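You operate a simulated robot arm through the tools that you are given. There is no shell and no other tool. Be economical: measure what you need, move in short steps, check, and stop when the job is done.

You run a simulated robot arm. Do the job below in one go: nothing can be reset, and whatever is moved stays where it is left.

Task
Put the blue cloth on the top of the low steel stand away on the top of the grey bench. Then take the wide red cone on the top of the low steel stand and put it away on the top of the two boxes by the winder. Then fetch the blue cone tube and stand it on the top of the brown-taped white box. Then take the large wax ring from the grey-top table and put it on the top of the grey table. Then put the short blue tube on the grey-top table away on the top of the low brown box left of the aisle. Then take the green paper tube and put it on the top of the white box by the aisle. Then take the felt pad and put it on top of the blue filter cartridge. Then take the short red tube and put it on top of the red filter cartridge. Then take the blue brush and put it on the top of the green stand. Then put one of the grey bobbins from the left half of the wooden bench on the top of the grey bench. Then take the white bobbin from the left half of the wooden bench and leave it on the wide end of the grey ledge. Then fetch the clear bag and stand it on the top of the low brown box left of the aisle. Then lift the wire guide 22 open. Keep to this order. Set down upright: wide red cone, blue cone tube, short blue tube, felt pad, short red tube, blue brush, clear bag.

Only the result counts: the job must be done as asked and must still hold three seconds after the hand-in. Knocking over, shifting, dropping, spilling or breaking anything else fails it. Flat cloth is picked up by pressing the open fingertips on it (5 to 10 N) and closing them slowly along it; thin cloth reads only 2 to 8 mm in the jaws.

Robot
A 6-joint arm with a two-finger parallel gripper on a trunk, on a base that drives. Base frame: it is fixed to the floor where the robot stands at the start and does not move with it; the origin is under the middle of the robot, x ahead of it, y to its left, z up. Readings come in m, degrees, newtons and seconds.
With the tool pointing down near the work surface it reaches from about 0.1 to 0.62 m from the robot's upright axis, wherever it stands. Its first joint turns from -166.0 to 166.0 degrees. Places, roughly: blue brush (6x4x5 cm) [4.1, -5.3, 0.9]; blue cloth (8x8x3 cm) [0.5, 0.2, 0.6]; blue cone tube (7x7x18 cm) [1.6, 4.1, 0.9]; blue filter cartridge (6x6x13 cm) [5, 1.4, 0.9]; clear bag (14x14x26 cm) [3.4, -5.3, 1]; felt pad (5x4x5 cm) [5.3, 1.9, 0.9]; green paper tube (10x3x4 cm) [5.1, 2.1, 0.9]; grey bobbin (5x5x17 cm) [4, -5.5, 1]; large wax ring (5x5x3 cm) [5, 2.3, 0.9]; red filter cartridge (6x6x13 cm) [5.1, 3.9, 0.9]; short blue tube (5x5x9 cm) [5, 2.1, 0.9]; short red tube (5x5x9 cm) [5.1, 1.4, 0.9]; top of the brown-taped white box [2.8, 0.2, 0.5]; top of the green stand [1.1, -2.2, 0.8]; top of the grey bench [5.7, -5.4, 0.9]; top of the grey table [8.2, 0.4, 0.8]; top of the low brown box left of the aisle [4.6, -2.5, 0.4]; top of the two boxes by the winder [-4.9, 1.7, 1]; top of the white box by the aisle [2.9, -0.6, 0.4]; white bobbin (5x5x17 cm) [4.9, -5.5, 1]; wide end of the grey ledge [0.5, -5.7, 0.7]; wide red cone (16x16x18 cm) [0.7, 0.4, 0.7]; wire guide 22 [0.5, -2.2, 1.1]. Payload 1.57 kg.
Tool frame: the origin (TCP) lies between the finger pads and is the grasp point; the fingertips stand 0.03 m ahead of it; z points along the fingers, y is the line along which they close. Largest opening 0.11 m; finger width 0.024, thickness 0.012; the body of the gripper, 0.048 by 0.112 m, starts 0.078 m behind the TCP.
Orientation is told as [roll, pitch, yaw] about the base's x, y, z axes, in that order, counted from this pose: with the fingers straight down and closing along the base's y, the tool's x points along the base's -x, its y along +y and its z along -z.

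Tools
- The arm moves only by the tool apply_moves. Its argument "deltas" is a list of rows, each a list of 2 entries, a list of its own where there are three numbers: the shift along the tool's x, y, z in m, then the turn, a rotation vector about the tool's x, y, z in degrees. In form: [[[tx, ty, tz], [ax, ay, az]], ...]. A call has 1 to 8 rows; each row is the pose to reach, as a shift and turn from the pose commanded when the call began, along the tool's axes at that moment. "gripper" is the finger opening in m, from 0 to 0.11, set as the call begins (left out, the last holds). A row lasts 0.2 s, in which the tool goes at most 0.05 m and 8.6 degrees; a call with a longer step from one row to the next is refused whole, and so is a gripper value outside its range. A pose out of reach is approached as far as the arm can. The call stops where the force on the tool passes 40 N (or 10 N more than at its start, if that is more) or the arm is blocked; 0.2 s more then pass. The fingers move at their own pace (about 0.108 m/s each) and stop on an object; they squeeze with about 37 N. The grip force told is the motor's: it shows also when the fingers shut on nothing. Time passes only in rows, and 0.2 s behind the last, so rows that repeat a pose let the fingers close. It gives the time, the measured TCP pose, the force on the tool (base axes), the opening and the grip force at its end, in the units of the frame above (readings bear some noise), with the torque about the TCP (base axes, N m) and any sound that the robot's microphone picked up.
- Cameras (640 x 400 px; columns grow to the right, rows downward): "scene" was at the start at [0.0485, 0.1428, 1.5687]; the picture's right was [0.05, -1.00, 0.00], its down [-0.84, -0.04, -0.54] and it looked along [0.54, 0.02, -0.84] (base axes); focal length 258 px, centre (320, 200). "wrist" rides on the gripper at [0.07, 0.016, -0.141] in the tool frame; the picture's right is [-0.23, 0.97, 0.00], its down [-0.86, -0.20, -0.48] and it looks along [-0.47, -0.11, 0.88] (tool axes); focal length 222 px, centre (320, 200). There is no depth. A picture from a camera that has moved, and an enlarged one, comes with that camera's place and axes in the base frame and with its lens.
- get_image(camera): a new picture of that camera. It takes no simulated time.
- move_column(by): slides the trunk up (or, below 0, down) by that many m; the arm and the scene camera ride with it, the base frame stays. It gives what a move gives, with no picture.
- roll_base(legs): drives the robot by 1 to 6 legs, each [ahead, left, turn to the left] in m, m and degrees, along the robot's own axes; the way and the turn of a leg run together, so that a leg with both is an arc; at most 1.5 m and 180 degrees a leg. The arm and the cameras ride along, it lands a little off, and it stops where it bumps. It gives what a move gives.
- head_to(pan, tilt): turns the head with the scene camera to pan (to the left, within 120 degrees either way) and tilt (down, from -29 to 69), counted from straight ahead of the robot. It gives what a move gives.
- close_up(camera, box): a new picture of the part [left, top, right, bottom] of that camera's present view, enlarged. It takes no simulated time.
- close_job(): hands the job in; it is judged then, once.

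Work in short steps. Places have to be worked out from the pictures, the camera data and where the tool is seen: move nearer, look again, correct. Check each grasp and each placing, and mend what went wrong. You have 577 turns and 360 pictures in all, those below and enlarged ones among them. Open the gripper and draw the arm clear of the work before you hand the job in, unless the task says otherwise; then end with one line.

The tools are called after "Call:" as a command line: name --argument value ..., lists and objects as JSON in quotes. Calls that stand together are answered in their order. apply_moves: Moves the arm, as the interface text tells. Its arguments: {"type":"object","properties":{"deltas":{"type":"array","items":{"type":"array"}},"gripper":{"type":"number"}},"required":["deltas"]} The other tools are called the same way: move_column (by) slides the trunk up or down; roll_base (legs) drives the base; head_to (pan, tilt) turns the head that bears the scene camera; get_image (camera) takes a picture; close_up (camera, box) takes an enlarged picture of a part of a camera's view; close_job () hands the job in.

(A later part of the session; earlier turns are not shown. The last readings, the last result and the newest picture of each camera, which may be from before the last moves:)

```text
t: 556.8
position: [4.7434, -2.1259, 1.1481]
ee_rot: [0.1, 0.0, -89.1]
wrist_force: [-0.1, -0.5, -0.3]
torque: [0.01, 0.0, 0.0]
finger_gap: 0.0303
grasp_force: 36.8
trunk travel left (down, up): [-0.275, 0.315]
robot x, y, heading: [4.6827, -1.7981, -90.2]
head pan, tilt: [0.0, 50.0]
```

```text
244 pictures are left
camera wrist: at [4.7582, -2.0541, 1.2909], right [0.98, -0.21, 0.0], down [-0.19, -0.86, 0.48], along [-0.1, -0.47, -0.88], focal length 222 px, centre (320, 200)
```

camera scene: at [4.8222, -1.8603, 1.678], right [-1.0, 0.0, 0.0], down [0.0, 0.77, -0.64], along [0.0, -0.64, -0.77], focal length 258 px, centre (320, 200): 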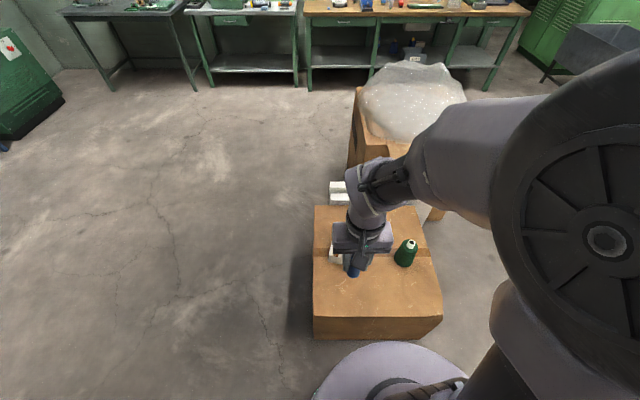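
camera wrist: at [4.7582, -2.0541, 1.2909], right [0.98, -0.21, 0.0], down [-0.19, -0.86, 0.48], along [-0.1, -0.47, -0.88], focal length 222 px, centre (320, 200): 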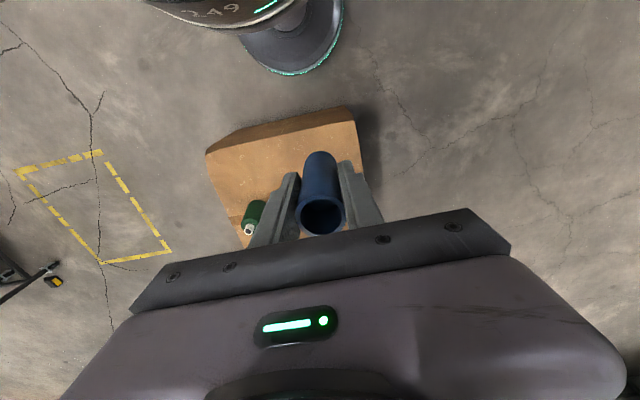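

The front half of the box top is free; I'll set the tube at about (4.76, -2.29). Lowering the trunk and moving over.

Call:
move_column --by -0.27

Call:
apply_moves --deltas '[[[-0.035, 0.003, 0.02], [0, 0, 0]], [[-0.075, 0.006, 0.04], [0, 0, 0]], [[-0.11, 0.009, 0.07], [0, 0, 0]], [[-0.14, 0.012, 0.1], [0, 0, 0]], [[-0.165, 0.014, 0.13], [0, 0, 0]], [[-0.165, 0.014, 0.17], [0, 0, 0]], [[-0.165, 0.014, 0.21], [0, 0, 0]], [[-0.165, 0.014, 0.21], [0, 0, 0]]]'

Call:
get_image --camera "wrist"

Call:
get_image --camera "scene"

```text
t: 559.5
position: [4.7433, -2.1235, 0.8788]
ee_rot: [0.0, -0.1, -89.2]
wrist_force: [0.3, 0.6, -0.4]
torque: [-0.03, 0.0, 0.01]
finger_gap: 0.0304
grasp_force: 37.0
trunk travel left (down, up): [-0.005, 0.585]
robot x, y, heading: [4.6848, -1.8035, -90.1]
head pan, tilt: [0.0, 50.0]
```

```text
t: 561.3
position: [4.758, -2.2902, 0.668]
ee_rot: [0.0, 0.1, -89.0]
wrist_force: [0.0, 0.4, -0.6]
torque: [-0.01, -0.01, -0.01]
finger_gap: 0.0305
grasp_force: 36.9
trunk travel left (down, up): [-0.005, 0.585]
robot x, y, heading: [4.6812, -1.7987, -90.0]
head pan, tilt: [0.0, 50.0]
```

```text
243 pictures are left
camera wrist: at [4.7726, -2.22, 0.8105], right [0.98, -0.21, 0.0], down [-0.18, -0.86, 0.48], along [-0.1, -0.47, -0.88], focal length 222 px, centre (320, 200)
```

wrist: 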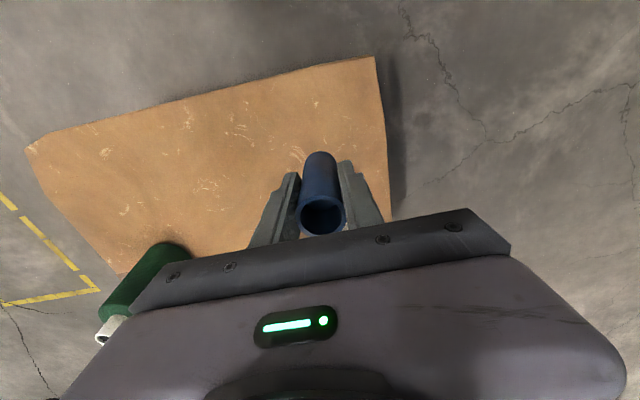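

```text
242 pictures are left
camera scene: at [4.8223, -1.8598, 1.408], right [-1.0, 0.0, 0.0], down [0.0, 0.77, -0.64], along [0.0, -0.64, -0.77], focal length 258 px, centre (320, 200)
```

scene: 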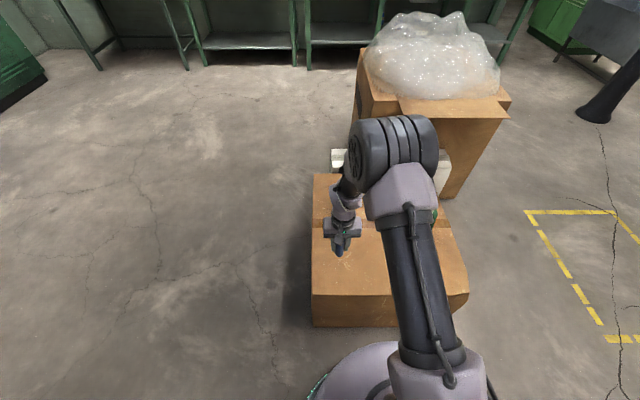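

Call:
apply_moves --deltas '[[[0, 0, 0.04], [0, 0, 0]], [[0, 0, 0.08], [0, 0, 0]], [[0, 0, 0.12], [0, 0, 0]], [[0, 0, 0.15], [0, 0, 0]], [[0, 0, 0.17], [0, 0, 0]], [[0, 0, 0.17], [0, 0, 0]]]'

Call:
apply_moves --deltas '[[[0, 0, 0.004], [0, 0, 0]], [[0, 0, 0.008], [0, 0, 0]], [[0, 0, 0.012], [0, 0, 0]], [[0, 0, 0.016], [0, 0, 0]], [[0, 0, 0.02], [0, 0, 0]], [[0, 0, 0.02], [0, 0, 0]]]'

```text
t: 562.7
position: [4.7606, -2.2905, 0.4989]
ee_rot: [0.0, -0.3, -88.9]
wrist_force: [3.4, -4.1, 28.7]
torque: [-0.2, -0.15, 0.04]
finger_gap: 0.0306
grasp_force: 37.0
trunk travel left (down, up): [-0.005, 0.585]
robot x, y, heading: [4.6856, -1.8014, -90.1]
head pan, tilt: [0.0, 50.0]
```

```text
t: 564.0
position: [4.7586, -2.2887, 0.4787]
ee_rot: [0.0, -0.1, -89.2]
wrist_force: [-2.9, 6.1, 22.3]
torque: [0.28, -0.18, 0.14]
finger_gap: 0.0307
grasp_force: 37.2
trunk travel left (down, up): [-0.005, 0.585]
robot x, y, heading: [4.6838, -1.8013, -89.8]
head pan, tilt: [0.0, 50.0]
stopped in row 6: the force on the tool passed its limit at 46 N (the readings are from after the stop); the commanded pose is now the measured one
```

The tube touched at ~0.5 and slid up a bit in the grip; it is on the box now. I relieve and release.

Call:
apply_moves --deltas '[[[0, 0, -0.003], [0, 0, 0]], [[0, 0, -0.003], [0, 0, 0]]]'

Call:
apply_moves --deltas '[[[0, 0, 0], [0, 0, 0]], [[0, 0, 0], [0, 0, 0]], [[0, 0, 0], [0, 0, 0]]]' --gripper 0.06

Call:
apply_moves --deltas '[[[0, 0, -0.02], [0, 0, 0]], [[0, 0, -0.05], [0, 0, 0]], [[0, 0, -0.09], [0, 0, 0]], [[0, 0, -0.13], [0, 0, 0]], [[0, 0, -0.17], [0, 0, 0]], [[0, 0, -0.21], [0, 0, 0]]]'

Call:
get_image --camera "wrist"

```text
t: 564.6
position: [4.7606, -2.2885, 0.4811]
ee_rot: [0.0, 0.0, -89.1]
wrist_force: [-0.3, 0.0, 0.2]
torque: [-0.02, 0.0, 0.0]
finger_gap: 0.0306
grasp_force: 37.4
trunk travel left (down, up): [-0.005, 0.585]
robot x, y, heading: [4.6815, -1.8019, -90.0]
head pan, tilt: [0.0, 50.0]
```

```text
t: 565.4
position: [4.7603, -2.2895, 0.4814]
ee_rot: [-0.1, 0.0, -89.1]
wrist_force: [-0.8, -0.5, -0.2]
torque: [0.02, 0.01, 0.02]
finger_gap: 0.06
grasp_force: 0.0
trunk travel left (down, up): [-0.005, 0.585]
robot x, y, heading: [4.6827, -1.8018, -89.9]
head pan, tilt: [0.0, 50.0]
```

```text
t: 566.8
position: [4.7594, -2.2849, 0.6928]
ee_rot: [0.0, 0.0, -89.1]
wrist_force: [-0.2, 0.5, 0.4]
torque: [-0.02, 0.03, 0.01]
finger_gap: 0.06
grasp_force: 0.0
trunk travel left (down, up): [-0.005, 0.585]
robot x, y, heading: [4.683, -1.8006, -90.4]
head pan, tilt: [0.0, 50.0]
```

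```text
241 pictures are left
camera wrist: at [4.7734, -2.2147, 0.8345], right [0.98, -0.21, 0.0], down [-0.19, -0.86, 0.48], along [-0.1, -0.47, -0.88], focal length 222 px, centre (320, 200)
```

wrist: 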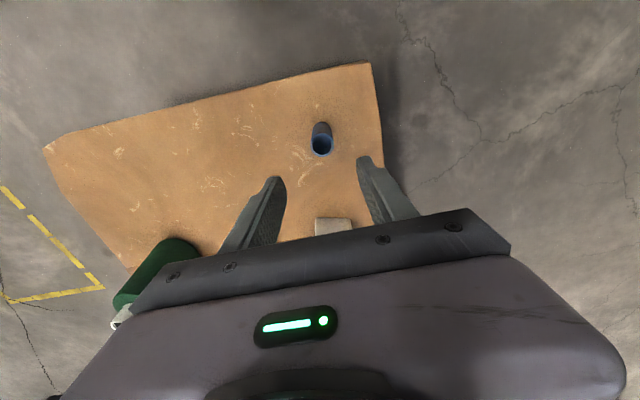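

The tube stands. Next the green paper tube: tuck, raise and drive back to the grey-top table.

Call:
apply_moves --deltas '[[[0.035, 0, -0.04], [0, 0, 0]], [[0.075, 0, -0.08], [0, 0, 0]], [[0.11, 0, -0.12], [0, 0, 0]], [[0.14, 0, -0.16], [0, 0, 0]], [[0.165, 0, -0.19], [0, 0, 0]]]'

Call:
move_column --by 0.27

Call:
roll_base --legs '[[-0.6, 0, 0], [0, 0, 90], [0, 0.6, 0]]'

```text
refused: row 1 steps farther than a row can; nothing moved
```

```text
t: 569.5
position: [4.758, -2.2853, 0.9614]
ee_rot: [0.0, 0.0, -89.1]
wrist_force: [0.3, 0.4, 0.0]
torque: [0.04, 0.01, -0.02]
finger_gap: 0.06
grasp_force: 0.0
trunk travel left (down, up): [-0.275, 0.315]
robot x, y, heading: [4.6816, -1.801, -90.1]
head pan, tilt: [0.0, 50.0]
```

```text
t: 579.7
position: [5.1995, -0.5385, 0.9604]
ee_rot: [-0.1, 0.1, -1.8]
wrist_force: [0.6, 0.5, -1.0]
torque: [0.0, 0.03, -0.01]
finger_gap: 0.06
grasp_force: 0.1
trunk travel left (down, up): [-0.275, 0.315]
robot x, y, heading: [4.7103, -0.5905, -2.6]
head pan, tilt: [0.0, 50.0]
```

The tuck was refused but the base moved safely. I tuck now and go on.

Call:
apply_moves --deltas '[[[0.03, 0, -0.03], [0, 0, 0]], [[0.06, 0, -0.06], [0, 0, 0]], [[0.09, 0, -0.09], [0, 0, 0]], [[0.12, 0, -0.12], [0, 0, 0]], [[0.15, 0, -0.15], [0, 0, 0]], [[0.18, 0, -0.18], [0, 0, 0]], [[0.18, 0, -0.2], [0, 0, 0]]]'

Call:
roll_base --legs '[[0, 0, 2.6], [0, 0.8, 0], [0, 0.75, 0]]'

```text
t: 581.3
position: [5.0189, -0.5327, 1.1626]
ee_rot: [-0.1, 0.0, -1.6]
wrist_force: [0.5, 0.2, -0.1]
torque: [0.02, -0.01, 0.0]
finger_gap: 0.0597
grasp_force: 0.1
trunk travel left (down, up): [-0.275, 0.315]
robot x, y, heading: [4.716, -0.5913, -2.3]
head pan, tilt: [0.0, 50.0]
```

```text
t: 589.6
position: [5.014, 1.0198, 1.1618]
ee_rot: [-0.1, -0.1, 1.5]
wrist_force: [-0.1, -0.6, 0.1]
torque: [-0.03, 0.0, 0.0]
finger_gap: 0.0601
grasp_force: 0.0
trunk travel left (down, up): [-0.275, 0.315]
robot x, y, heading: [4.7109, 0.947, 0.6]
head pan, tilt: [0.0, 50.0]
```

From the west the green tube would be out of reach, so I go round to the east side, facing west.

Call:
roll_base --legs '[[1.08, -0.05, -0.6], [0, 0, 180]]'

Call:
get_image --camera "scene"

```text
t: 602.5
position: [5.4924, 0.8343, 1.1606]
ee_rot: [-0.1, 0.0, -179.4]
wrist_force: [-0.6, -0.1, 0.3]
torque: [-0.01, -0.01, 0.0]
finger_gap: 0.0598
grasp_force: 0.2
trunk travel left (down, up): [-0.275, 0.315]
robot x, y, heading: [5.7948, 0.9022, 179.6]
head pan, tilt: [0.0, 50.0]
```

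```text
240 pictures are left
camera scene: at [5.7355, 0.7641, 1.678], right [0.01, 1.0, 0.0], down [0.77, 0.0, -0.64], along [-0.64, 0.0, -0.77], focal length 258 px, centre (320, 200)
```

scene: 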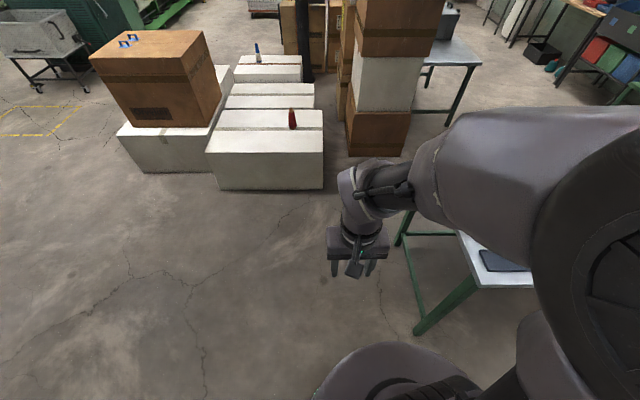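

Call:
roll_base --legs '[[0, -0.6, 0.4], [0, -0.58, 0]]'

Call:
get_image --camera "scene"

Call:
get_image --camera "wrist"

```text
t: 608.8
position: [5.4879, 2.0113, 1.1626]
ee_rot: [0.0, 0.1, -178.8]
wrist_force: [-1.3, 0.2, 0.5]
torque: [-0.04, -0.01, 0.0]
finger_gap: 0.0599
grasp_force: 0.0
trunk travel left (down, up): [-0.275, 0.315]
robot x, y, heading: [5.7929, 2.0864, -179.9]
head pan, tilt: [0.0, 50.0]
```

```text
239 pictures are left
camera scene: at [5.7329, 1.9439, 1.6781], right [-0.01, 1.0, 0.0], down [0.77, 0.0, -0.64], along [-0.64, 0.0, -0.77], focal length 258 px, centre (320, 200)
```

scene: 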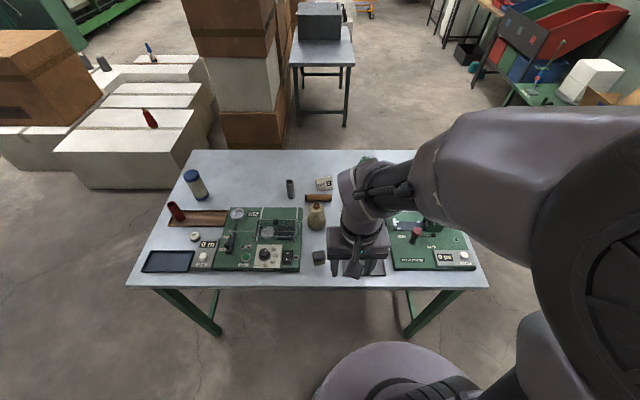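

```text
238 pictures are left
camera wrist: at [5.5575, 1.9963, 1.3047], right [-0.21, -0.98, 0.0], down [-0.86, 0.18, 0.48], along [-0.47, 0.1, -0.88], focal length 222 px, centre (320, 200)
```

wrist: 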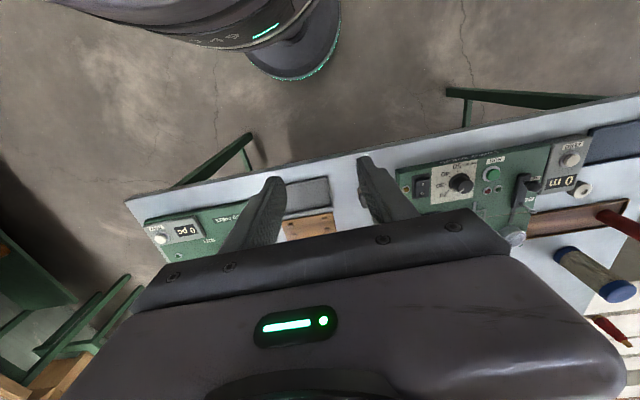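

Call:
roll_base --legs '[[0.08, 0, 0]]'

Call:
apply_moves --deltas '[[[-0.04, -0.02, 0], [0, 0, 0]], [[-0.08, -0.04, 0], [0, 0, 0]], [[-0.12, -0.06, 0], [0, 0, 0]], [[-0.16, -0.075, 0], [0, 0, 0]], [[-0.2, -0.085, 0], [0, 0, 0]], [[-0.2, -0.085, 0], [0, 0, 0]]]' --gripper 0.11

Call:
get_image --camera "wrist"

Call:
close_up --camera "scene" --box '[260, 140, 420, 270]'

```text
t: 609.8
position: [5.4072, 2.0092, 1.1616]
ee_rot: [-0.1, 0.0, -178.7]
wrist_force: [-0.5, 0.1, -0.1]
torque: [0.03, 0.0, 0.0]
finger_gap: 0.0599
grasp_force: 0.0
trunk travel left (down, up): [-0.275, 0.315]
robot x, y, heading: [5.712, 2.0814, -179.5]
head pan, tilt: [0.0, 50.0]
```

```text
t: 611.2
position: [5.2089, 2.0904, 1.1625]
ee_rot: [-0.1, 0.0, -178.7]
wrist_force: [0.5, 0.8, 0.0]
torque: [-0.01, -0.01, 0.02]
finger_gap: 0.1102
grasp_force: 0.0
trunk travel left (down, up): [-0.275, 0.315]
robot x, y, heading: [5.7119, 2.0846, -179.6]
head pan, tilt: [0.0, 50.0]
```

```text
237 pictures are left
camera wrist: at [5.2788, 2.076, 1.3049], right [-0.2, -0.98, 0.0], down [-0.86, 0.18, 0.48], along [-0.47, 0.1, -0.88], focal length 222 px, centre (320, 200)
```

wrist: 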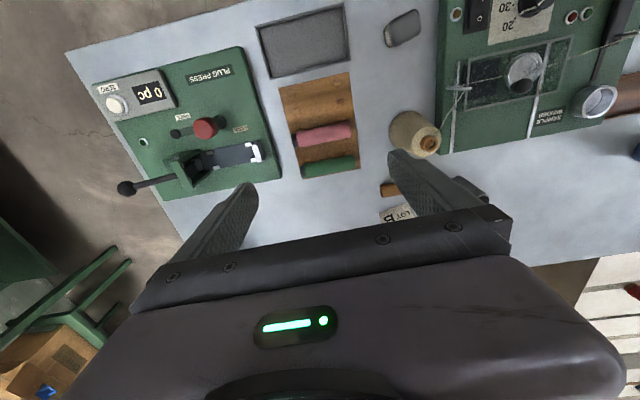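

```text
3.08 times, centred on (340, 205) of scene
camera zoom: at [5.6548, 1.9424, 1.678], right [-0.01, 1.0, 0.0], down [0.77, 0.01, -0.64], along [-0.64, -0.01, -0.77], focal length 793 px, centre (258, 185)
```

zoom: 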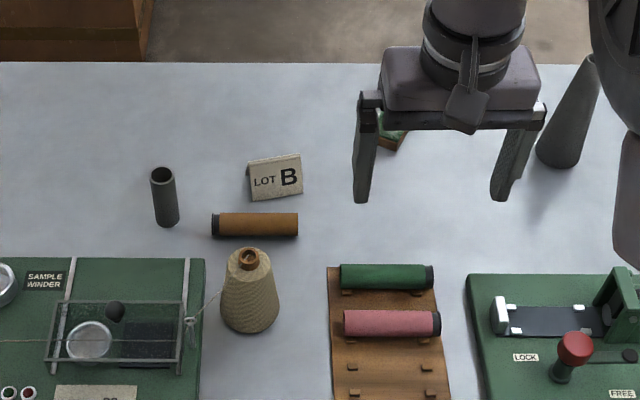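

The green tube lies in the tray at about (5.130, 2.090), with ~3 cm between it and the pink one. I rotate the gripper to close across it.

Call:
apply_moves --deltas '[[[0, 0, 0], [0, 0, -8.5]], [[0, 0, 0], [0, 0, -17]], [[0, 0, 0], [0, 0, -25.5]], [[0, 0, 0], [0, 0, -34]], [[0, 0, 0], [0, 0, -42.5]], [[0, 0, 0], [0, 0, -51]], [[0, 0, 0], [0, 0, -59.5]], [[0, 0, 0], [0, 0, -68]]]' --gripper 0.06

Call:
apply_moves --deltas '[[[-0.009, -0.025, 0], [0, 0, -6]], [[-0.018, -0.05, 0], [0, 0, -12]], [[-0.027, -0.074, 0], [0, 0, -18]], [[-0.027, -0.074, 0.04], [0, 0, -18]], [[-0.027, -0.074, 0.08], [0, 0, -18]], [[-0.027, -0.074, 0.12], [0, 0, -18]], [[-0.027, -0.074, 0.15], [0, 0, -18]], [[-0.027, -0.074, 0.15], [0, 0, -18]]]'

Call:
close_up --camera "wrist" --box '[200, 60, 440, 230]'

Call:
close_up --camera "scene" --box '[260, 140, 420, 270]'

```text
t: 613.0
position: [5.2074, 2.089, 1.1617]
ee_rot: [0.1, 0.0, -110.5]
wrist_force: [-0.3, 0.5, -0.2]
torque: [-0.03, -0.02, -0.01]
finger_gap: 0.0602
grasp_force: 0.1
trunk travel left (down, up): [-0.275, 0.315]
robot x, y, heading: [5.7112, 2.0817, -179.6]
head pan, tilt: [0.0, 50.0]
```

```text
t: 614.8
position: [5.1269, 2.0919, 1.0125]
ee_rot: [0.0, 0.2, -92.7]
wrist_force: [0.2, 0.3, -0.1]
torque: [-0.01, 0.04, 0.04]
finger_gap: 0.0601
grasp_force: 0.1
trunk travel left (down, up): [-0.275, 0.315]
robot x, y, heading: [5.7104, 2.082, -179.6]
head pan, tilt: [0.0, 50.0]
```

```text
2.35 times, centred on (320, 145) of wrist
camera zoom: at [5.1464, 2.1608, 1.1551], right [0.96, -0.27, 0.0], down [-0.24, -0.85, 0.48], along [-0.13, -0.46, -0.88], focal length 523 px, centre (320, 329)
```

zoom: 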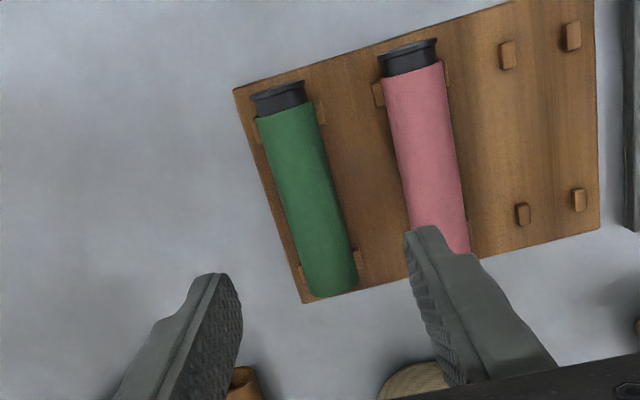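

```text
3.08 times, centred on (340, 205) of scene
camera zoom: at [5.6542, 1.9426, 1.678], right [-0.01, 1.0, 0.0], down [0.77, 0.01, -0.64], along [-0.64, -0.01, -0.77], focal length 793 px, centre (258, 185)
```

zoom: 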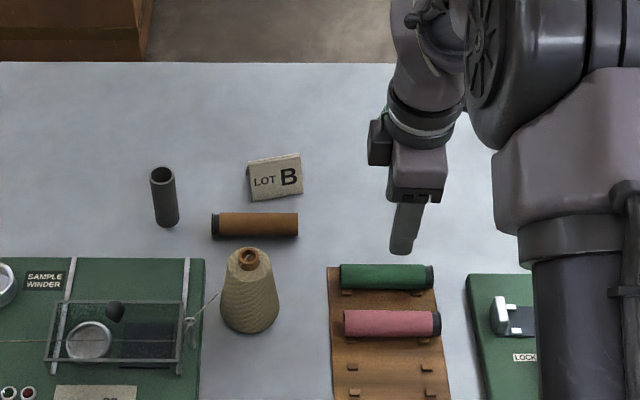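

Call:
apply_moves --deltas '[[[0, -0.006, 0.03], [0, 0, 0]], [[0, -0.006, 0.06], [0, 0, 0]], [[0, -0.006, 0.085], [0, 0, 0]], [[0, -0.006, 0.1], [0, 0, 0]], [[0, -0.006, 0.1], [0, 0, 0]]]' --gripper 0.054

Call:
close_up --camera "wrist" --box '[200, 60, 440, 230]'

```text
t: 616.0
position: [5.1225, 2.0912, 0.9135]
ee_rot: [0.0, 0.0, -92.7]
wrist_force: [-0.2, 0.3, 0.3]
torque: [-0.04, -0.03, -0.03]
finger_gap: 0.0542
grasp_force: 0.0
trunk travel left (down, up): [-0.275, 0.315]
robot x, y, heading: [5.7103, 2.0872, -179.6]
head pan, tilt: [0.0, 50.0]
```

```text
2.35 times, centred on (320, 145) of wrist
camera zoom: at [5.1411, 2.161, 1.0552], right [0.96, -0.27, 0.0], down [-0.24, -0.85, 0.48], along [-0.13, -0.46, -0.88], focal length 523 px, centre (320, 329)
```

zoom: 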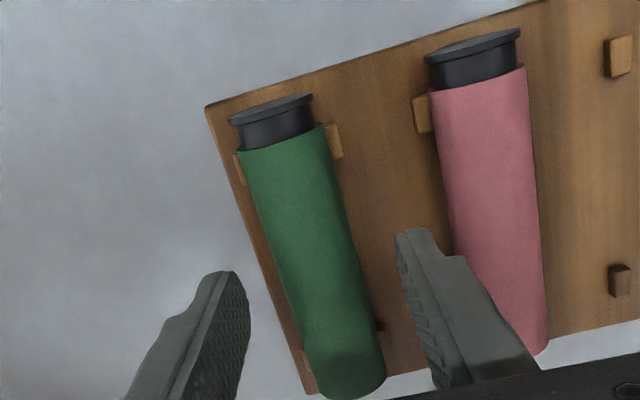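

Call:
apply_moves --deltas '[[[0, -0.003, 0.005], [0, 0, 0]], [[0, -0.003, 0.01], [0, 0, 0]], [[0, -0.003, 0.015], [0, 0, 0]], [[0, -0.003, 0.015], [0, 0, 0]]]'

Call:
apply_moves --deltas '[[[0, 0, 0], [0, 0, 0]], [[0, 0, 0], [0, 0, 0]], [[0, 0, 0], [0, 0, 0]], [[0, 0, 0], [0, 0, 0]]]' --gripper 0.0

Call:
close_up --camera "wrist" --box '[200, 60, 440, 230]'

```text
t: 617.0
position: [5.1187, 2.0907, 0.8979]
ee_rot: [0.0, 0.0, -92.7]
wrist_force: [1.2, -0.4, -0.2]
torque: [-0.01, -0.01, 0.02]
finger_gap: 0.0538
grasp_force: 0.1
trunk travel left (down, up): [-0.275, 0.315]
robot x, y, heading: [5.7076, 2.0833, -179.5]
head pan, tilt: [0.0, 50.0]
```

```text
t: 618.0
position: [5.1195, 2.0912, 0.8977]
ee_rot: [0.0, -0.1, -92.7]
wrist_force: [5.3, -0.4, 1.8]
torque: [-0.19, -0.17, 0.29]
finger_gap: 0.0282
grasp_force: 37.3
trunk travel left (down, up): [-0.275, 0.315]
robot x, y, heading: [5.7099, 2.0841, -179.4]
head pan, tilt: [0.0, 50.0]
```

```text
2.35 times, centred on (320, 145) of wrist
camera zoom: at [5.1384, 2.1603, 1.0402], right [0.96, -0.27, 0.0], down [-0.24, -0.85, 0.48], along [-0.13, -0.46, -0.88], focal length 523 px, centre (320, 329)
```

zoom: 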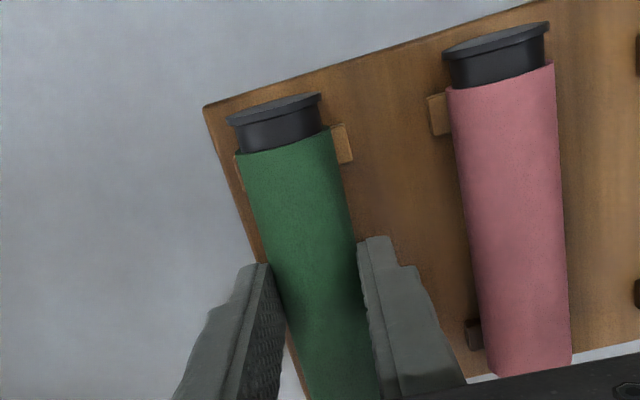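

Gripped (28 mm). I lift slowly.

Call:
apply_moves --deltas '[[[0, 0, -0.004], [0, 0, 0]], [[0, 0, -0.012], [0, 0, 0]], [[0, 0, -0.03], [0, 0, 0]], [[0, 0, -0.06], [0, 0, 0]], [[0, 0, -0.1], [0, 0, 0]], [[0, 0, -0.14], [0, 0, 0]], [[0, 0, -0.18], [0, 0, 0]], [[0, 0, -0.22], [0, 0, 0]]]'

Call:
get_image --camera "wrist"

```text
t: 619.8
position: [5.1182, 2.0904, 1.1183]
ee_rot: [0.1, 0.0, -92.8]
wrist_force: [0.2, -0.3, 0.7]
torque: [0.02, 0.03, -0.02]
finger_gap: 0.0281
grasp_force: 36.8
trunk travel left (down, up): [-0.275, 0.315]
robot x, y, heading: [5.7106, 2.0828, -179.4]
head pan, tilt: [0.0, 50.0]
```

```text
231 pictures are left
camera wrist: at [5.1381, 2.1598, 1.2602], right [0.96, -0.27, 0.0], down [-0.24, -0.85, 0.48], along [-0.13, -0.46, -0.88], focal length 222 px, centre (320, 200)
```

wrist: 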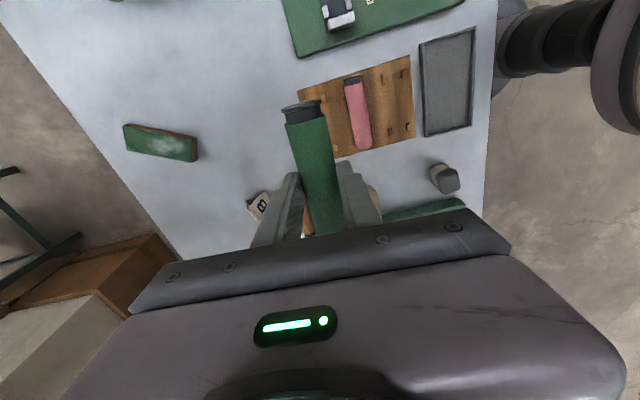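

Held. Tuck and drive toward the white box by the aisle, approaching from the south.

Call:
apply_moves --deltas '[[[-0.007, 0.037, 0], [0, 0, 0]], [[-0.014, 0.074, 0], [0, 0, 0]], [[-0.021, 0.111, 0], [0, 0, 0]], [[-0.028, 0.148, 0], [0, 0, 0]], [[-0.035, 0.185, 0], [0, 0, 0]], [[-0.042, 0.222, 0], [0, 0, 0]], [[-0.049, 0.259, 0], [0, 0, 0]], [[-0.056, 0.29, 0], [0, 0, 0]]]'

Call:
roll_base --legs '[[-0.06, 0.6, -0.6], [0, 0.6, 0]]'

Call:
roll_base --legs '[[1.06, 0, 0]]'

```text
t: 621.6
position: [5.4062, 2.0187, 1.1168]
ee_rot: [0.0, 0.1, -92.7]
wrist_force: [-0.2, -0.2, -0.5]
torque: [-0.05, 0.02, -0.01]
finger_gap: 0.0279
grasp_force: 36.2
trunk travel left (down, up): [-0.275, 0.315]
robot x, y, heading: [5.7086, 2.081, -179.5]
head pan, tilt: [0.0, 50.0]
```

```text
t: 628.0
position: [5.4607, 0.8207, 1.1156]
ee_rot: [0.0, 0.2, -93.6]
wrist_force: [-0.6, -0.6, -0.4]
torque: [0.01, 0.02, -0.01]
finger_gap: 0.028
grasp_force: 37.4
trunk travel left (down, up): [-0.275, 0.315]
robot x, y, heading: [5.7665, 0.8807, 179.3]
head pan, tilt: [0.0, 50.0]
```

```text
t: 633.5
position: [4.3898, 0.811, 1.1164]
ee_rot: [0.0, 0.0, -92.3]
wrist_force: [-0.9, 1.0, 0.0]
torque: [0.01, -0.04, 0.0]
finger_gap: 0.0283
grasp_force: 36.9
trunk travel left (down, up): [-0.275, 0.315]
robot x, y, heading: [4.6955, 0.8755, -179.3]
head pan, tilt: [0.0, 50.0]
```

Call:
roll_base --legs '[[0, 1.15, -0.7], [0, 1.15, 0], [0.9, 0, 0], [0.9, 0, 0], [0, 0, -90]]'

Call:
get_image --camera "scene"

Call:
get_image --camera "wrist"

```text
t: 657.5
position: [2.8177, -1.1068, 1.1167]
ee_rot: [0.0, 0.0, 176.1]
wrist_force: [0.1, 0.1, -0.1]
torque: [0.02, -0.01, -0.01]
finger_gap: 0.0284
grasp_force: 37.0
trunk travel left (down, up): [-0.275, 0.315]
robot x, y, heading: [2.8737, -1.415, 89.5]
head pan, tilt: [0.0, 50.0]
```

```text
230 pictures are left
camera scene: at [2.7356, -1.3568, 1.678], right [1.0, -0.01, 0.0], down [-0.01, -0.77, -0.64], along [0.01, 0.64, -0.77], focal length 258 px, centre (320, 200)
```

scene: 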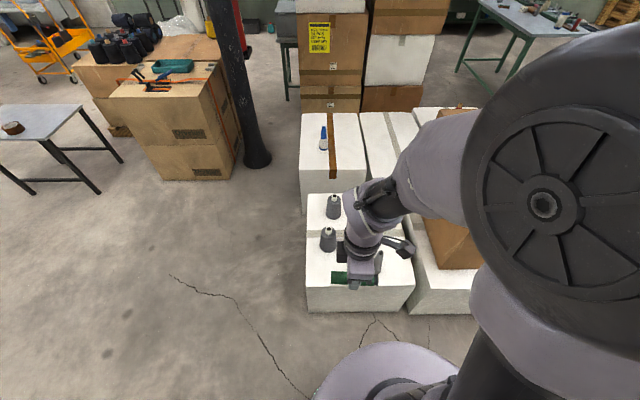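

```text
229 pictures are left
camera wrist: at [2.8856, -1.1278, 1.2593], right [-0.29, -0.96, 0.0], down [-0.84, 0.26, 0.48], along [-0.46, 0.14, -0.88], focal length 222 px, centre (320, 200)
```

wrist: 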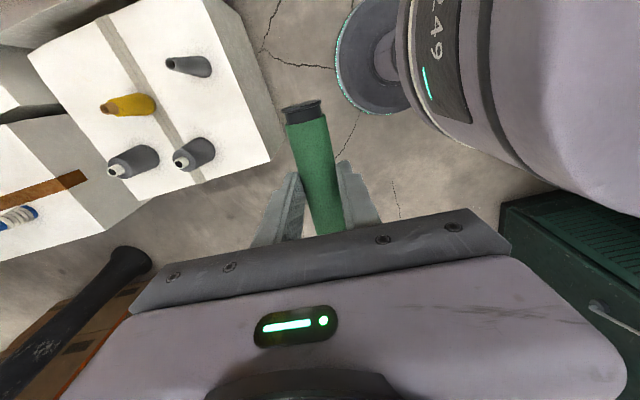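

The free spot on the white box is near its southwest front, about (2.82, -0.77), away from the four cones. I roll 0.2 m ahead and bring the tube over it.

Call:
roll_base --legs '[[0.2, 0, 0.5]]'

Call:
move_column --by -0.27

Call:
get_image --camera "scene"

Call:
get_image --camera "wrist"

```text
t: 659.0
position: [2.817, -0.9071, 1.1172]
ee_rot: [0.0, 0.1, 176.7]
wrist_force: [-0.1, -0.6, -0.2]
torque: [-0.05, -0.01, -0.01]
finger_gap: 0.0282
grasp_force: 36.9
trunk travel left (down, up): [-0.275, 0.315]
robot x, y, heading: [2.8811, -1.2133, 89.9]
head pan, tilt: [0.0, 50.0]
```

```text
t: 661.8
position: [2.8163, -0.9068, 0.8471]
ee_rot: [0.1, 0.1, 176.7]
wrist_force: [0.1, 0.3, 0.2]
torque: [0.01, 0.0, -0.03]
finger_gap: 0.0281
grasp_force: 37.4
trunk travel left (down, up): [-0.005, 0.585]
robot x, y, heading: [2.8812, -1.2136, 89.8]
head pan, tilt: [0.0, 50.0]
```

```text
228 pictures are left
camera scene: at [2.7366, -1.1571, 1.4081], right [1.0, 0.0, 0.0], down [0.0, -0.77, -0.64], along [0.0, 0.64, -0.77], focal length 258 px, centre (320, 200)
```

scene: 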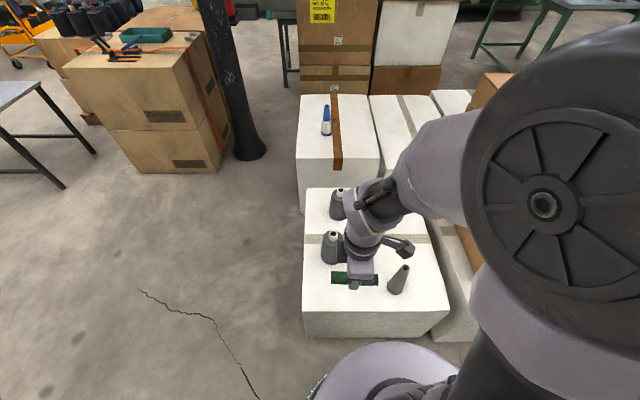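

```text
227 pictures are left
camera wrist: at [2.8847, -0.9268, 0.9894], right [-0.28, -0.96, 0.0], down [-0.84, 0.25, 0.48], along [-0.46, 0.14, -0.88], focal length 222 px, centre (320, 200)
```

wrist: 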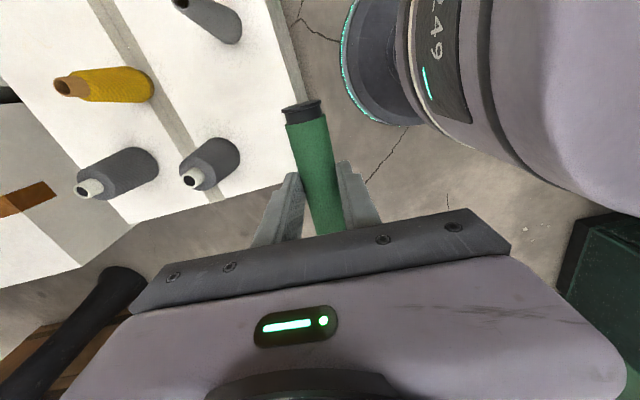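

Call:
apply_moves --deltas '[[[-0.005, -0.04, 0], [0, 0, 0]], [[-0.01, -0.085, 0], [0, 0, 0]], [[-0.019, -0.131, 0], [0, 0, 0]], [[-0.019, -0.131, 0.045], [0, 0, 0]], [[-0.019, -0.131, 0.09], [0, 0, 0]], [[-0.019, -0.131, 0.135], [0, 0, 0]], [[-0.019, -0.131, 0.18], [0, 0, 0]], [[-0.019, -0.131, 0.22], [0, 0, 0]]]'

Call:
get_image --camera "wrist"

Call:
close_up --camera "scene" --box '[280, 180, 460, 320]'

```text
t: 663.6
position: [2.8059, -0.7766, 0.6251]
ee_rot: [0.0, 0.0, 176.7]
wrist_force: [0.6, 0.1, -0.1]
torque: [0.02, 0.04, -0.03]
finger_gap: 0.0284
grasp_force: 37.0
trunk travel left (down, up): [-0.005, 0.585]
robot x, y, heading: [2.8766, -1.2101, 89.7]
head pan, tilt: [0.0, 50.0]
```

```text
226 pictures are left
camera wrist: at [2.8744, -0.7967, 0.7678], right [-0.28, -0.96, 0.0], down [-0.84, 0.25, 0.48], along [-0.46, 0.14, -0.88], focal length 222 px, centre (320, 200)
```

wrist: 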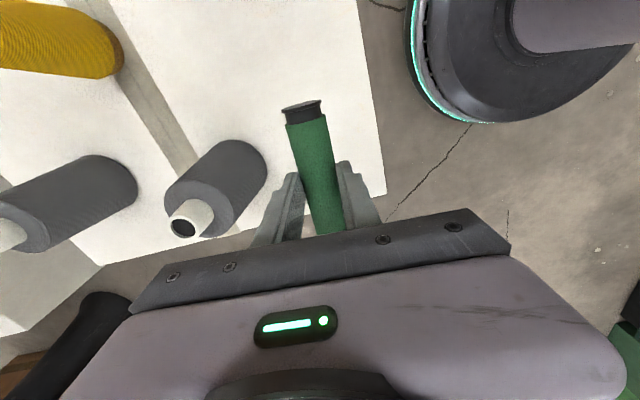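

```text
2.86 times, centred on (370, 250) of scene
camera zoom: at [2.7366, -1.1571, 1.408], right [1.0, 0.0, 0.0], down [0.0, -0.77, -0.64], along [0.0, 0.64, -0.77], focal length 736 px, centre (177, 57)
```

zoom: 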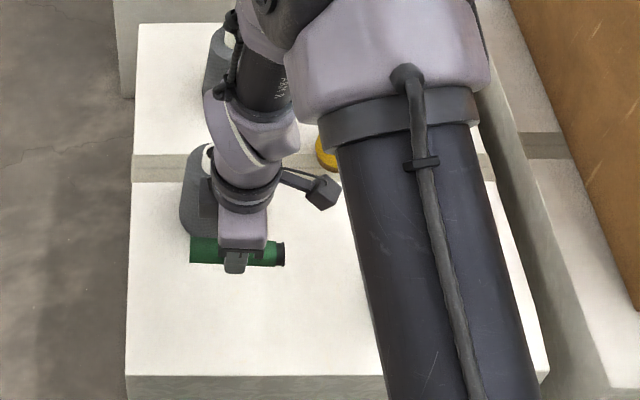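

Call:
apply_moves --deltas '[[[0, 0, 0.04], [0, 0, 0]], [[0, 0, 0.08], [0, 0, 0]], [[0, 0, 0.11], [0, 0, 0]], [[0, 0, 0.13], [0, 0, 0]], [[0, 0, 0.13], [0, 0, 0]]]'

Call:
apply_moves --deltas '[[[0, 0, 0.005], [0, 0, 0]], [[0, 0, 0.01], [0, 0, 0]], [[0, 0, 0.015], [0, 0, 0]], [[0, 0, 0.02], [0, 0, 0]], [[0, 0, 0.02], [0, 0, 0]]]'

```text
t: 664.8
position: [2.8058, -0.7756, 0.4974]
ee_rot: [0.0, 0.1, 176.7]
wrist_force: [0.0, 0.3, -0.5]
torque: [0.01, 0.0, 0.03]
finger_gap: 0.0281
grasp_force: 36.4
trunk travel left (down, up): [-0.005, 0.585]
robot x, y, heading: [2.8755, -1.2118, 89.8]
head pan, tilt: [0.0, 50.0]
```

```text
t: 666.0
position: [2.8057, -0.7759, 0.4772]
ee_rot: [0.1, 0.2, 176.8]
wrist_force: [-0.8, 0.8, -0.4]
torque: [0.0, 0.04, 0.03]
finger_gap: 0.0283
grasp_force: 36.6
trunk travel left (down, up): [-0.005, 0.585]
robot x, y, heading: [2.8748, -1.2203, 89.7]
head pan, tilt: [0.0, 50.0]
```

Call:
apply_moves --deltas '[[[0, 0, 0.004], [0, 0, 0]], [[0, 0, 0.008], [0, 0, 0]], [[0, 0, 0.012], [0, 0, 0]], [[0, 0, 0.016], [0, 0, 0]], [[0, 0, 0.02], [0, 0, 0]], [[0, 0, 0.024], [0, 0, 0]], [[0, 0, 0.028], [0, 0, 0]], [[0, 0, 0.028], [0, 0, 0]]]'

```text
t: 667.9
position: [2.8057, -0.7754, 0.4497]
ee_rot: [-0.2, 0.0, 176.8]
wrist_force: [0.9, -6.9, 25.7]
torque: [-0.31, -0.04, 0.02]
finger_gap: 0.0281
grasp_force: 36.6
trunk travel left (down, up): [-0.005, 0.585]
robot x, y, heading: [2.88, -1.2166, 89.9]
head pan, tilt: [0.0, 50.0]
stopped in row 8: the force on the tool passed its limit at 41 N (the readings are from after the stop); the commanded pose is now the measured one
```

Touched down. Ease off and open.

Call:
apply_moves --deltas '[[[0, 0, -0.0015], [0, 0, 0]], [[0, 0, -0.002], [0, 0, 0]]]'

Call:
apply_moves --deltas '[[[0, 0, 0], [0, 0, 0]], [[0, 0, 0], [0, 0, 0]], [[0, 0, 0], [0, 0, 0]]]' --gripper 0.05

Call:
apply_moves --deltas '[[[0, 0, -0.02], [0, 0, 0]], [[0, 0, -0.05], [0, 0, 0]], [[0, 0, -0.09], [0, 0, 0]], [[0, 0, -0.13], [0, 0, 0]], [[0, 0, -0.17], [0, 0, 0]], [[0, 0, -0.21], [0, 0, 0]], [[0, 0, -0.25], [0, 0, 0]]]'

Call:
get_image --camera "wrist"

```text
t: 668.5
position: [2.8061, -0.7745, 0.4497]
ee_rot: [0.0, 0.0, 176.8]
wrist_force: [0.7, 0.1, 0.3]
torque: [0.01, -0.03, 0.05]
finger_gap: 0.0281
grasp_force: 36.9
trunk travel left (down, up): [-0.005, 0.585]
robot x, y, heading: [2.8747, -1.2192, 89.8]
head pan, tilt: [0.0, 50.0]
```

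```text
t: 669.3
position: [2.8062, -0.7741, 0.452]
ee_rot: [0.0, 0.1, 176.7]
wrist_force: [0.0, -1.5, 0.8]
torque: [0.01, -0.03, 0.01]
finger_gap: 0.0501
grasp_force: 0.1
trunk travel left (down, up): [-0.005, 0.585]
robot x, y, heading: [2.8767, -1.2155, 89.8]
head pan, tilt: [0.0, 50.0]
```

```text
t: 670.9
position: [2.8058, -0.7732, 0.7019]
ee_rot: [-0.1, -0.1, 176.7]
wrist_force: [0.0, 0.0, 0.2]
torque: [0.0, 0.02, -0.01]
finger_gap: 0.0501
grasp_force: 0.0
trunk travel left (down, up): [-0.005, 0.585]
robot x, y, heading: [2.88, -1.2174, 89.9]
head pan, tilt: [0.0, 50.0]
```

```text
224 pictures are left
camera wrist: at [2.8734, -0.7928, 0.8439], right [-0.28, -0.96, 0.0], down [-0.84, 0.25, 0.48], along [-0.46, 0.14, -0.88], focal length 222 px, centre (320, 200)
```

wrist: 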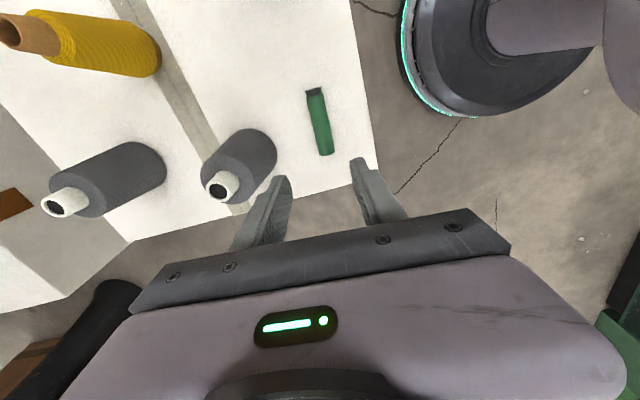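

Green tube placed. Next the felt pad: tuck, re-square the wrist, raise and drive back to the east side of the grey-top table.

Call:
apply_moves --deltas '[[[0.005, 0.03, -0.03], [0, 0, 0]], [[0.01, 0.06, -0.06], [0, 0, 0]], [[0.015, 0.09, -0.09], [0, 0, 0]], [[0.02, 0.12, -0.12], [0, 0, 0]], [[0.02, 0.13, -0.15], [0, 0, 0]]]'

Call:
move_column --by 0.27

Call:
apply_moves --deltas '[[[0, 0, 0], [0, 0, 8.5]], [[0, 0, 0], [0, 0, 17]], [[0, 0, 0], [0, 0, 25.5]], [[0, 0, 0], [0, 0, 34]], [[0, 0, 0], [0, 0, 42.5]], [[0, 0, 0], [0, 0, 51]], [[0, 0, 0], [0, 0, 59.5]], [[0, 0, 0], [0, 0, 68]]]'

Call:
apply_moves --deltas '[[[0, 0, 0], [0, 0, 8.5]], [[0, 0, 0], [0, 0, 17]], [[0, 0, 0], [0, 0, 18.5]]]'

Call:
roll_base --legs '[[-0.2, 0, 0], [0, -0.95, 0], [0, -0.95, 0], [1.1, 0, 0], [1.15, 0, 0]]'

```text
t: 672.1
position: [2.8171, -0.9053, 0.8524]
ee_rot: [-0.1, 0.1, 176.7]
wrist_force: [-0.1, 0.3, -0.7]
torque: [-0.02, 0.0, 0.02]
finger_gap: 0.0501
grasp_force: 0.1
trunk travel left (down, up): [-0.005, 0.585]
robot x, y, heading: [2.8769, -1.2143, 89.9]
head pan, tilt: [0.0, 50.0]
```

```text
t: 674.8
position: [2.8173, -0.9049, 1.1218]
ee_rot: [-0.1, 0.0, 176.6]
wrist_force: [0.5, -0.5, 0.8]
torque: [-0.01, 0.0, 0.01]
finger_gap: 0.0502
grasp_force: 0.0
trunk travel left (down, up): [-0.275, 0.315]
robot x, y, heading: [2.8732, -1.2105, 89.9]
head pan, tilt: [0.0, 50.0]
```

```text
t: 676.6
position: [2.8172, -0.9045, 1.1217]
ee_rot: [-0.1, -0.1, 108.7]
wrist_force: [-0.1, 1.0, 0.2]
torque: [-0.03, 0.0, 0.02]
finger_gap: 0.0503
grasp_force: 0.1
trunk travel left (down, up): [-0.275, 0.315]
robot x, y, heading: [2.8755, -1.2181, 90.0]
head pan, tilt: [0.0, 50.0]
```

```text
t: 677.4
position: [2.8174, -0.9036, 1.122]
ee_rot: [0.0, -0.1, 90.1]
wrist_force: [0.6, -0.3, 0.3]
torque: [-0.04, 0.01, 0.01]
finger_gap: 0.0502
grasp_force: 0.1
trunk travel left (down, up): [-0.275, 0.315]
robot x, y, heading: [2.8755, -1.2135, 89.9]
head pan, tilt: [0.0, 50.0]
```

```text
t: 699.0
position: [4.7434, 1.1345, 1.1226]
ee_rot: [0.0, -0.1, 90.0]
wrist_force: [0.3, 0.4, 0.3]
torque: [0.0, 0.0, 0.0]
finger_gap: 0.05
grasp_force: 0.0
trunk travel left (down, up): [-0.275, 0.315]
robot x, y, heading: [4.8, 0.8246, 89.4]
head pan, tilt: [0.0, 50.0]
```

Call:
get_image --camera "scene"

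Call:
get_image --camera "wrist"

```text
223 pictures are left
camera scene: at [4.6601, 0.8816, 1.678], right [1.0, -0.01, 0.0], down [-0.01, -0.77, -0.64], along [0.01, 0.64, -0.77], focal length 258 px, centre (320, 200)
```

scene: 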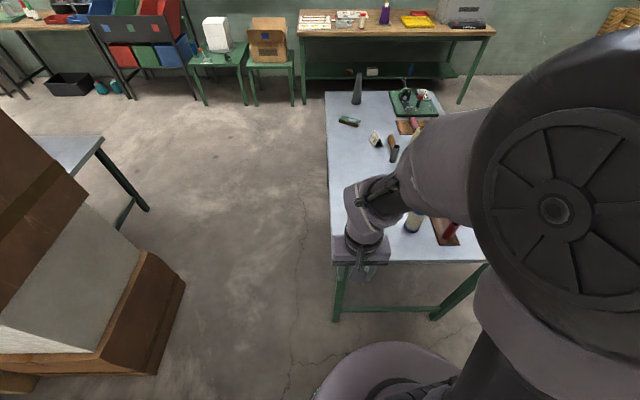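

```text
222 pictures are left
camera wrist: at [4.7254, 1.0648, 1.2646], right [-0.97, 0.23, 0.0], down [0.2, 0.85, 0.48], along [0.11, 0.47, -0.88], focal length 222 px, centre (320, 200)
```

wrist: 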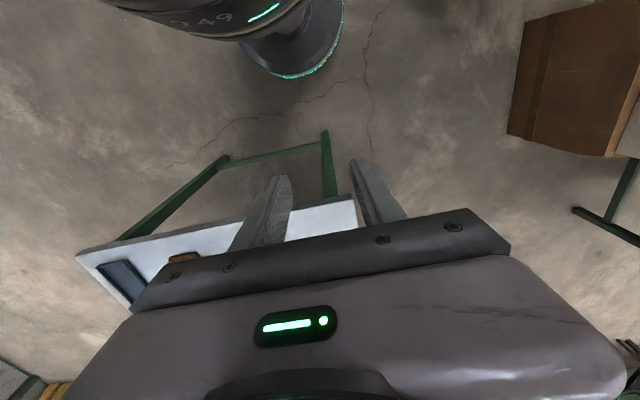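

Call:
roll_base --legs '[[0, -1.0, 0.6], [0, 0, 90], [0, -0.5, 0], [0, -0.55, 0]]'

Call:
get_image --camera "scene"

```text
t: 713.3
position: [5.5081, 1.82, 1.1218]
ee_rot: [0.0, -0.1, 178.6]
wrist_force: [0.4, 0.8, -0.2]
torque: [0.02, -0.02, 0.0]
finger_gap: 0.0501
grasp_force: 0.0
trunk travel left (down, up): [-0.275, 0.315]
robot x, y, heading: [5.8198, 1.8716, 178.4]
head pan, tilt: [0.0, 50.0]
```

```text
221 pictures are left
camera scene: at [5.756, 1.7332, 1.6781], right [0.03, 1.0, 0.0], down [0.77, -0.02, -0.64], along [-0.64, 0.02, -0.77], focal length 258 px, centre (320, 200)
```

scene: 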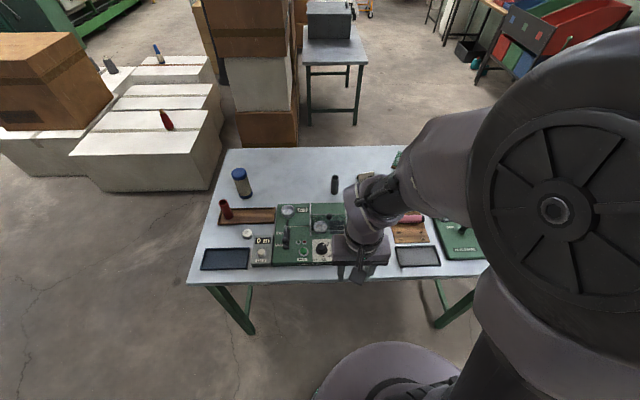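

Call:
roll_base --legs '[[0.06, 0, 1.5]]'

Call:
apply_moves --deltas '[[[-0.02, -0.03, 0], [0, 0, 0]], [[-0.04, -0.06, 0], [0, 0, 0]], [[-0.06, -0.09, 0], [0, 0, 0]], [[-0.09, -0.115, 0], [0, 0, 0]], [[-0.09, -0.115, 0], [0, 0, 0]]]' --gripper 0.08

Call:
get_image --camera "wrist"

Call:
close_up --camera "scene" --box '[280, 190, 440, 290]'

```text
t: 714.3
position: [5.4479, 1.8127, 1.1216]
ee_rot: [0.1, -0.1, -179.8]
wrist_force: [-0.4, 0.1, -0.4]
torque: [-0.01, -0.02, 0.02]
finger_gap: 0.05
grasp_force: 0.1
trunk travel left (down, up): [-0.275, 0.315]
robot x, y, heading: [5.7595, 1.8694, 179.9]
head pan, tilt: [0.0, 50.0]
```

```text
t: 715.5
position: [5.3601, 1.9266, 1.1229]
ee_rot: [-0.1, 0.0, -179.9]
wrist_force: [0.0, 0.6, -0.6]
torque: [0.0, 0.04, 0.02]
finger_gap: 0.08
grasp_force: 0.0
trunk travel left (down, up): [-0.275, 0.315]
robot x, y, heading: [5.762, 1.8762, 179.7]
head pan, tilt: [0.0, 50.0]
```

```text
220 pictures are left
camera wrist: at [5.4296, 1.911, 1.2655], right [-0.22, -0.97, 0.0], down [-0.85, 0.2, 0.48], along [-0.47, 0.11, -0.88], focal length 222 px, centre (320, 200)
```

wrist: 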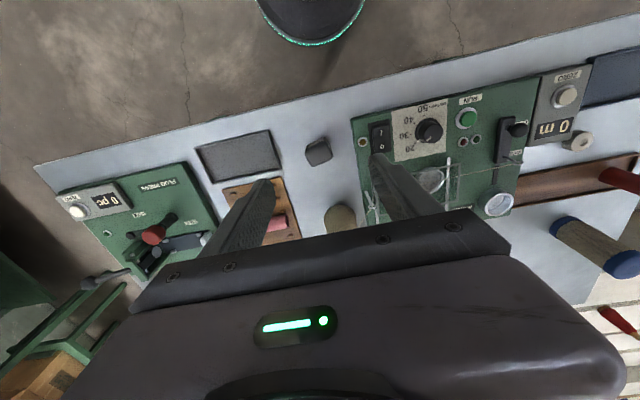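

```text
4.00 times, centred on (360, 240) of scene
camera zoom: at [5.7015, 1.7316, 1.678], right [0.0, 1.0, 0.0], down [0.77, 0.0, -0.64], along [-0.64, 0.0, -0.77], focal length 1031 px, centre (160, 40)
```

zoom: 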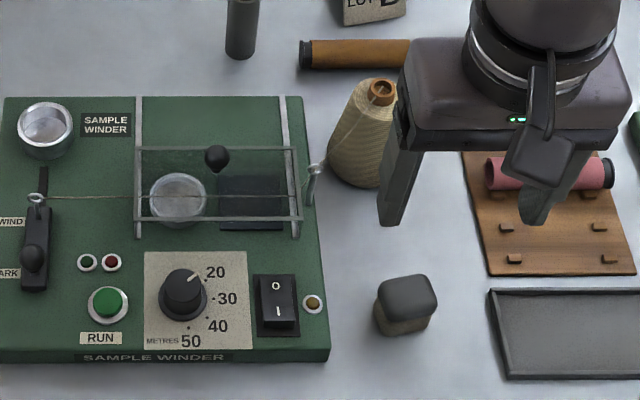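

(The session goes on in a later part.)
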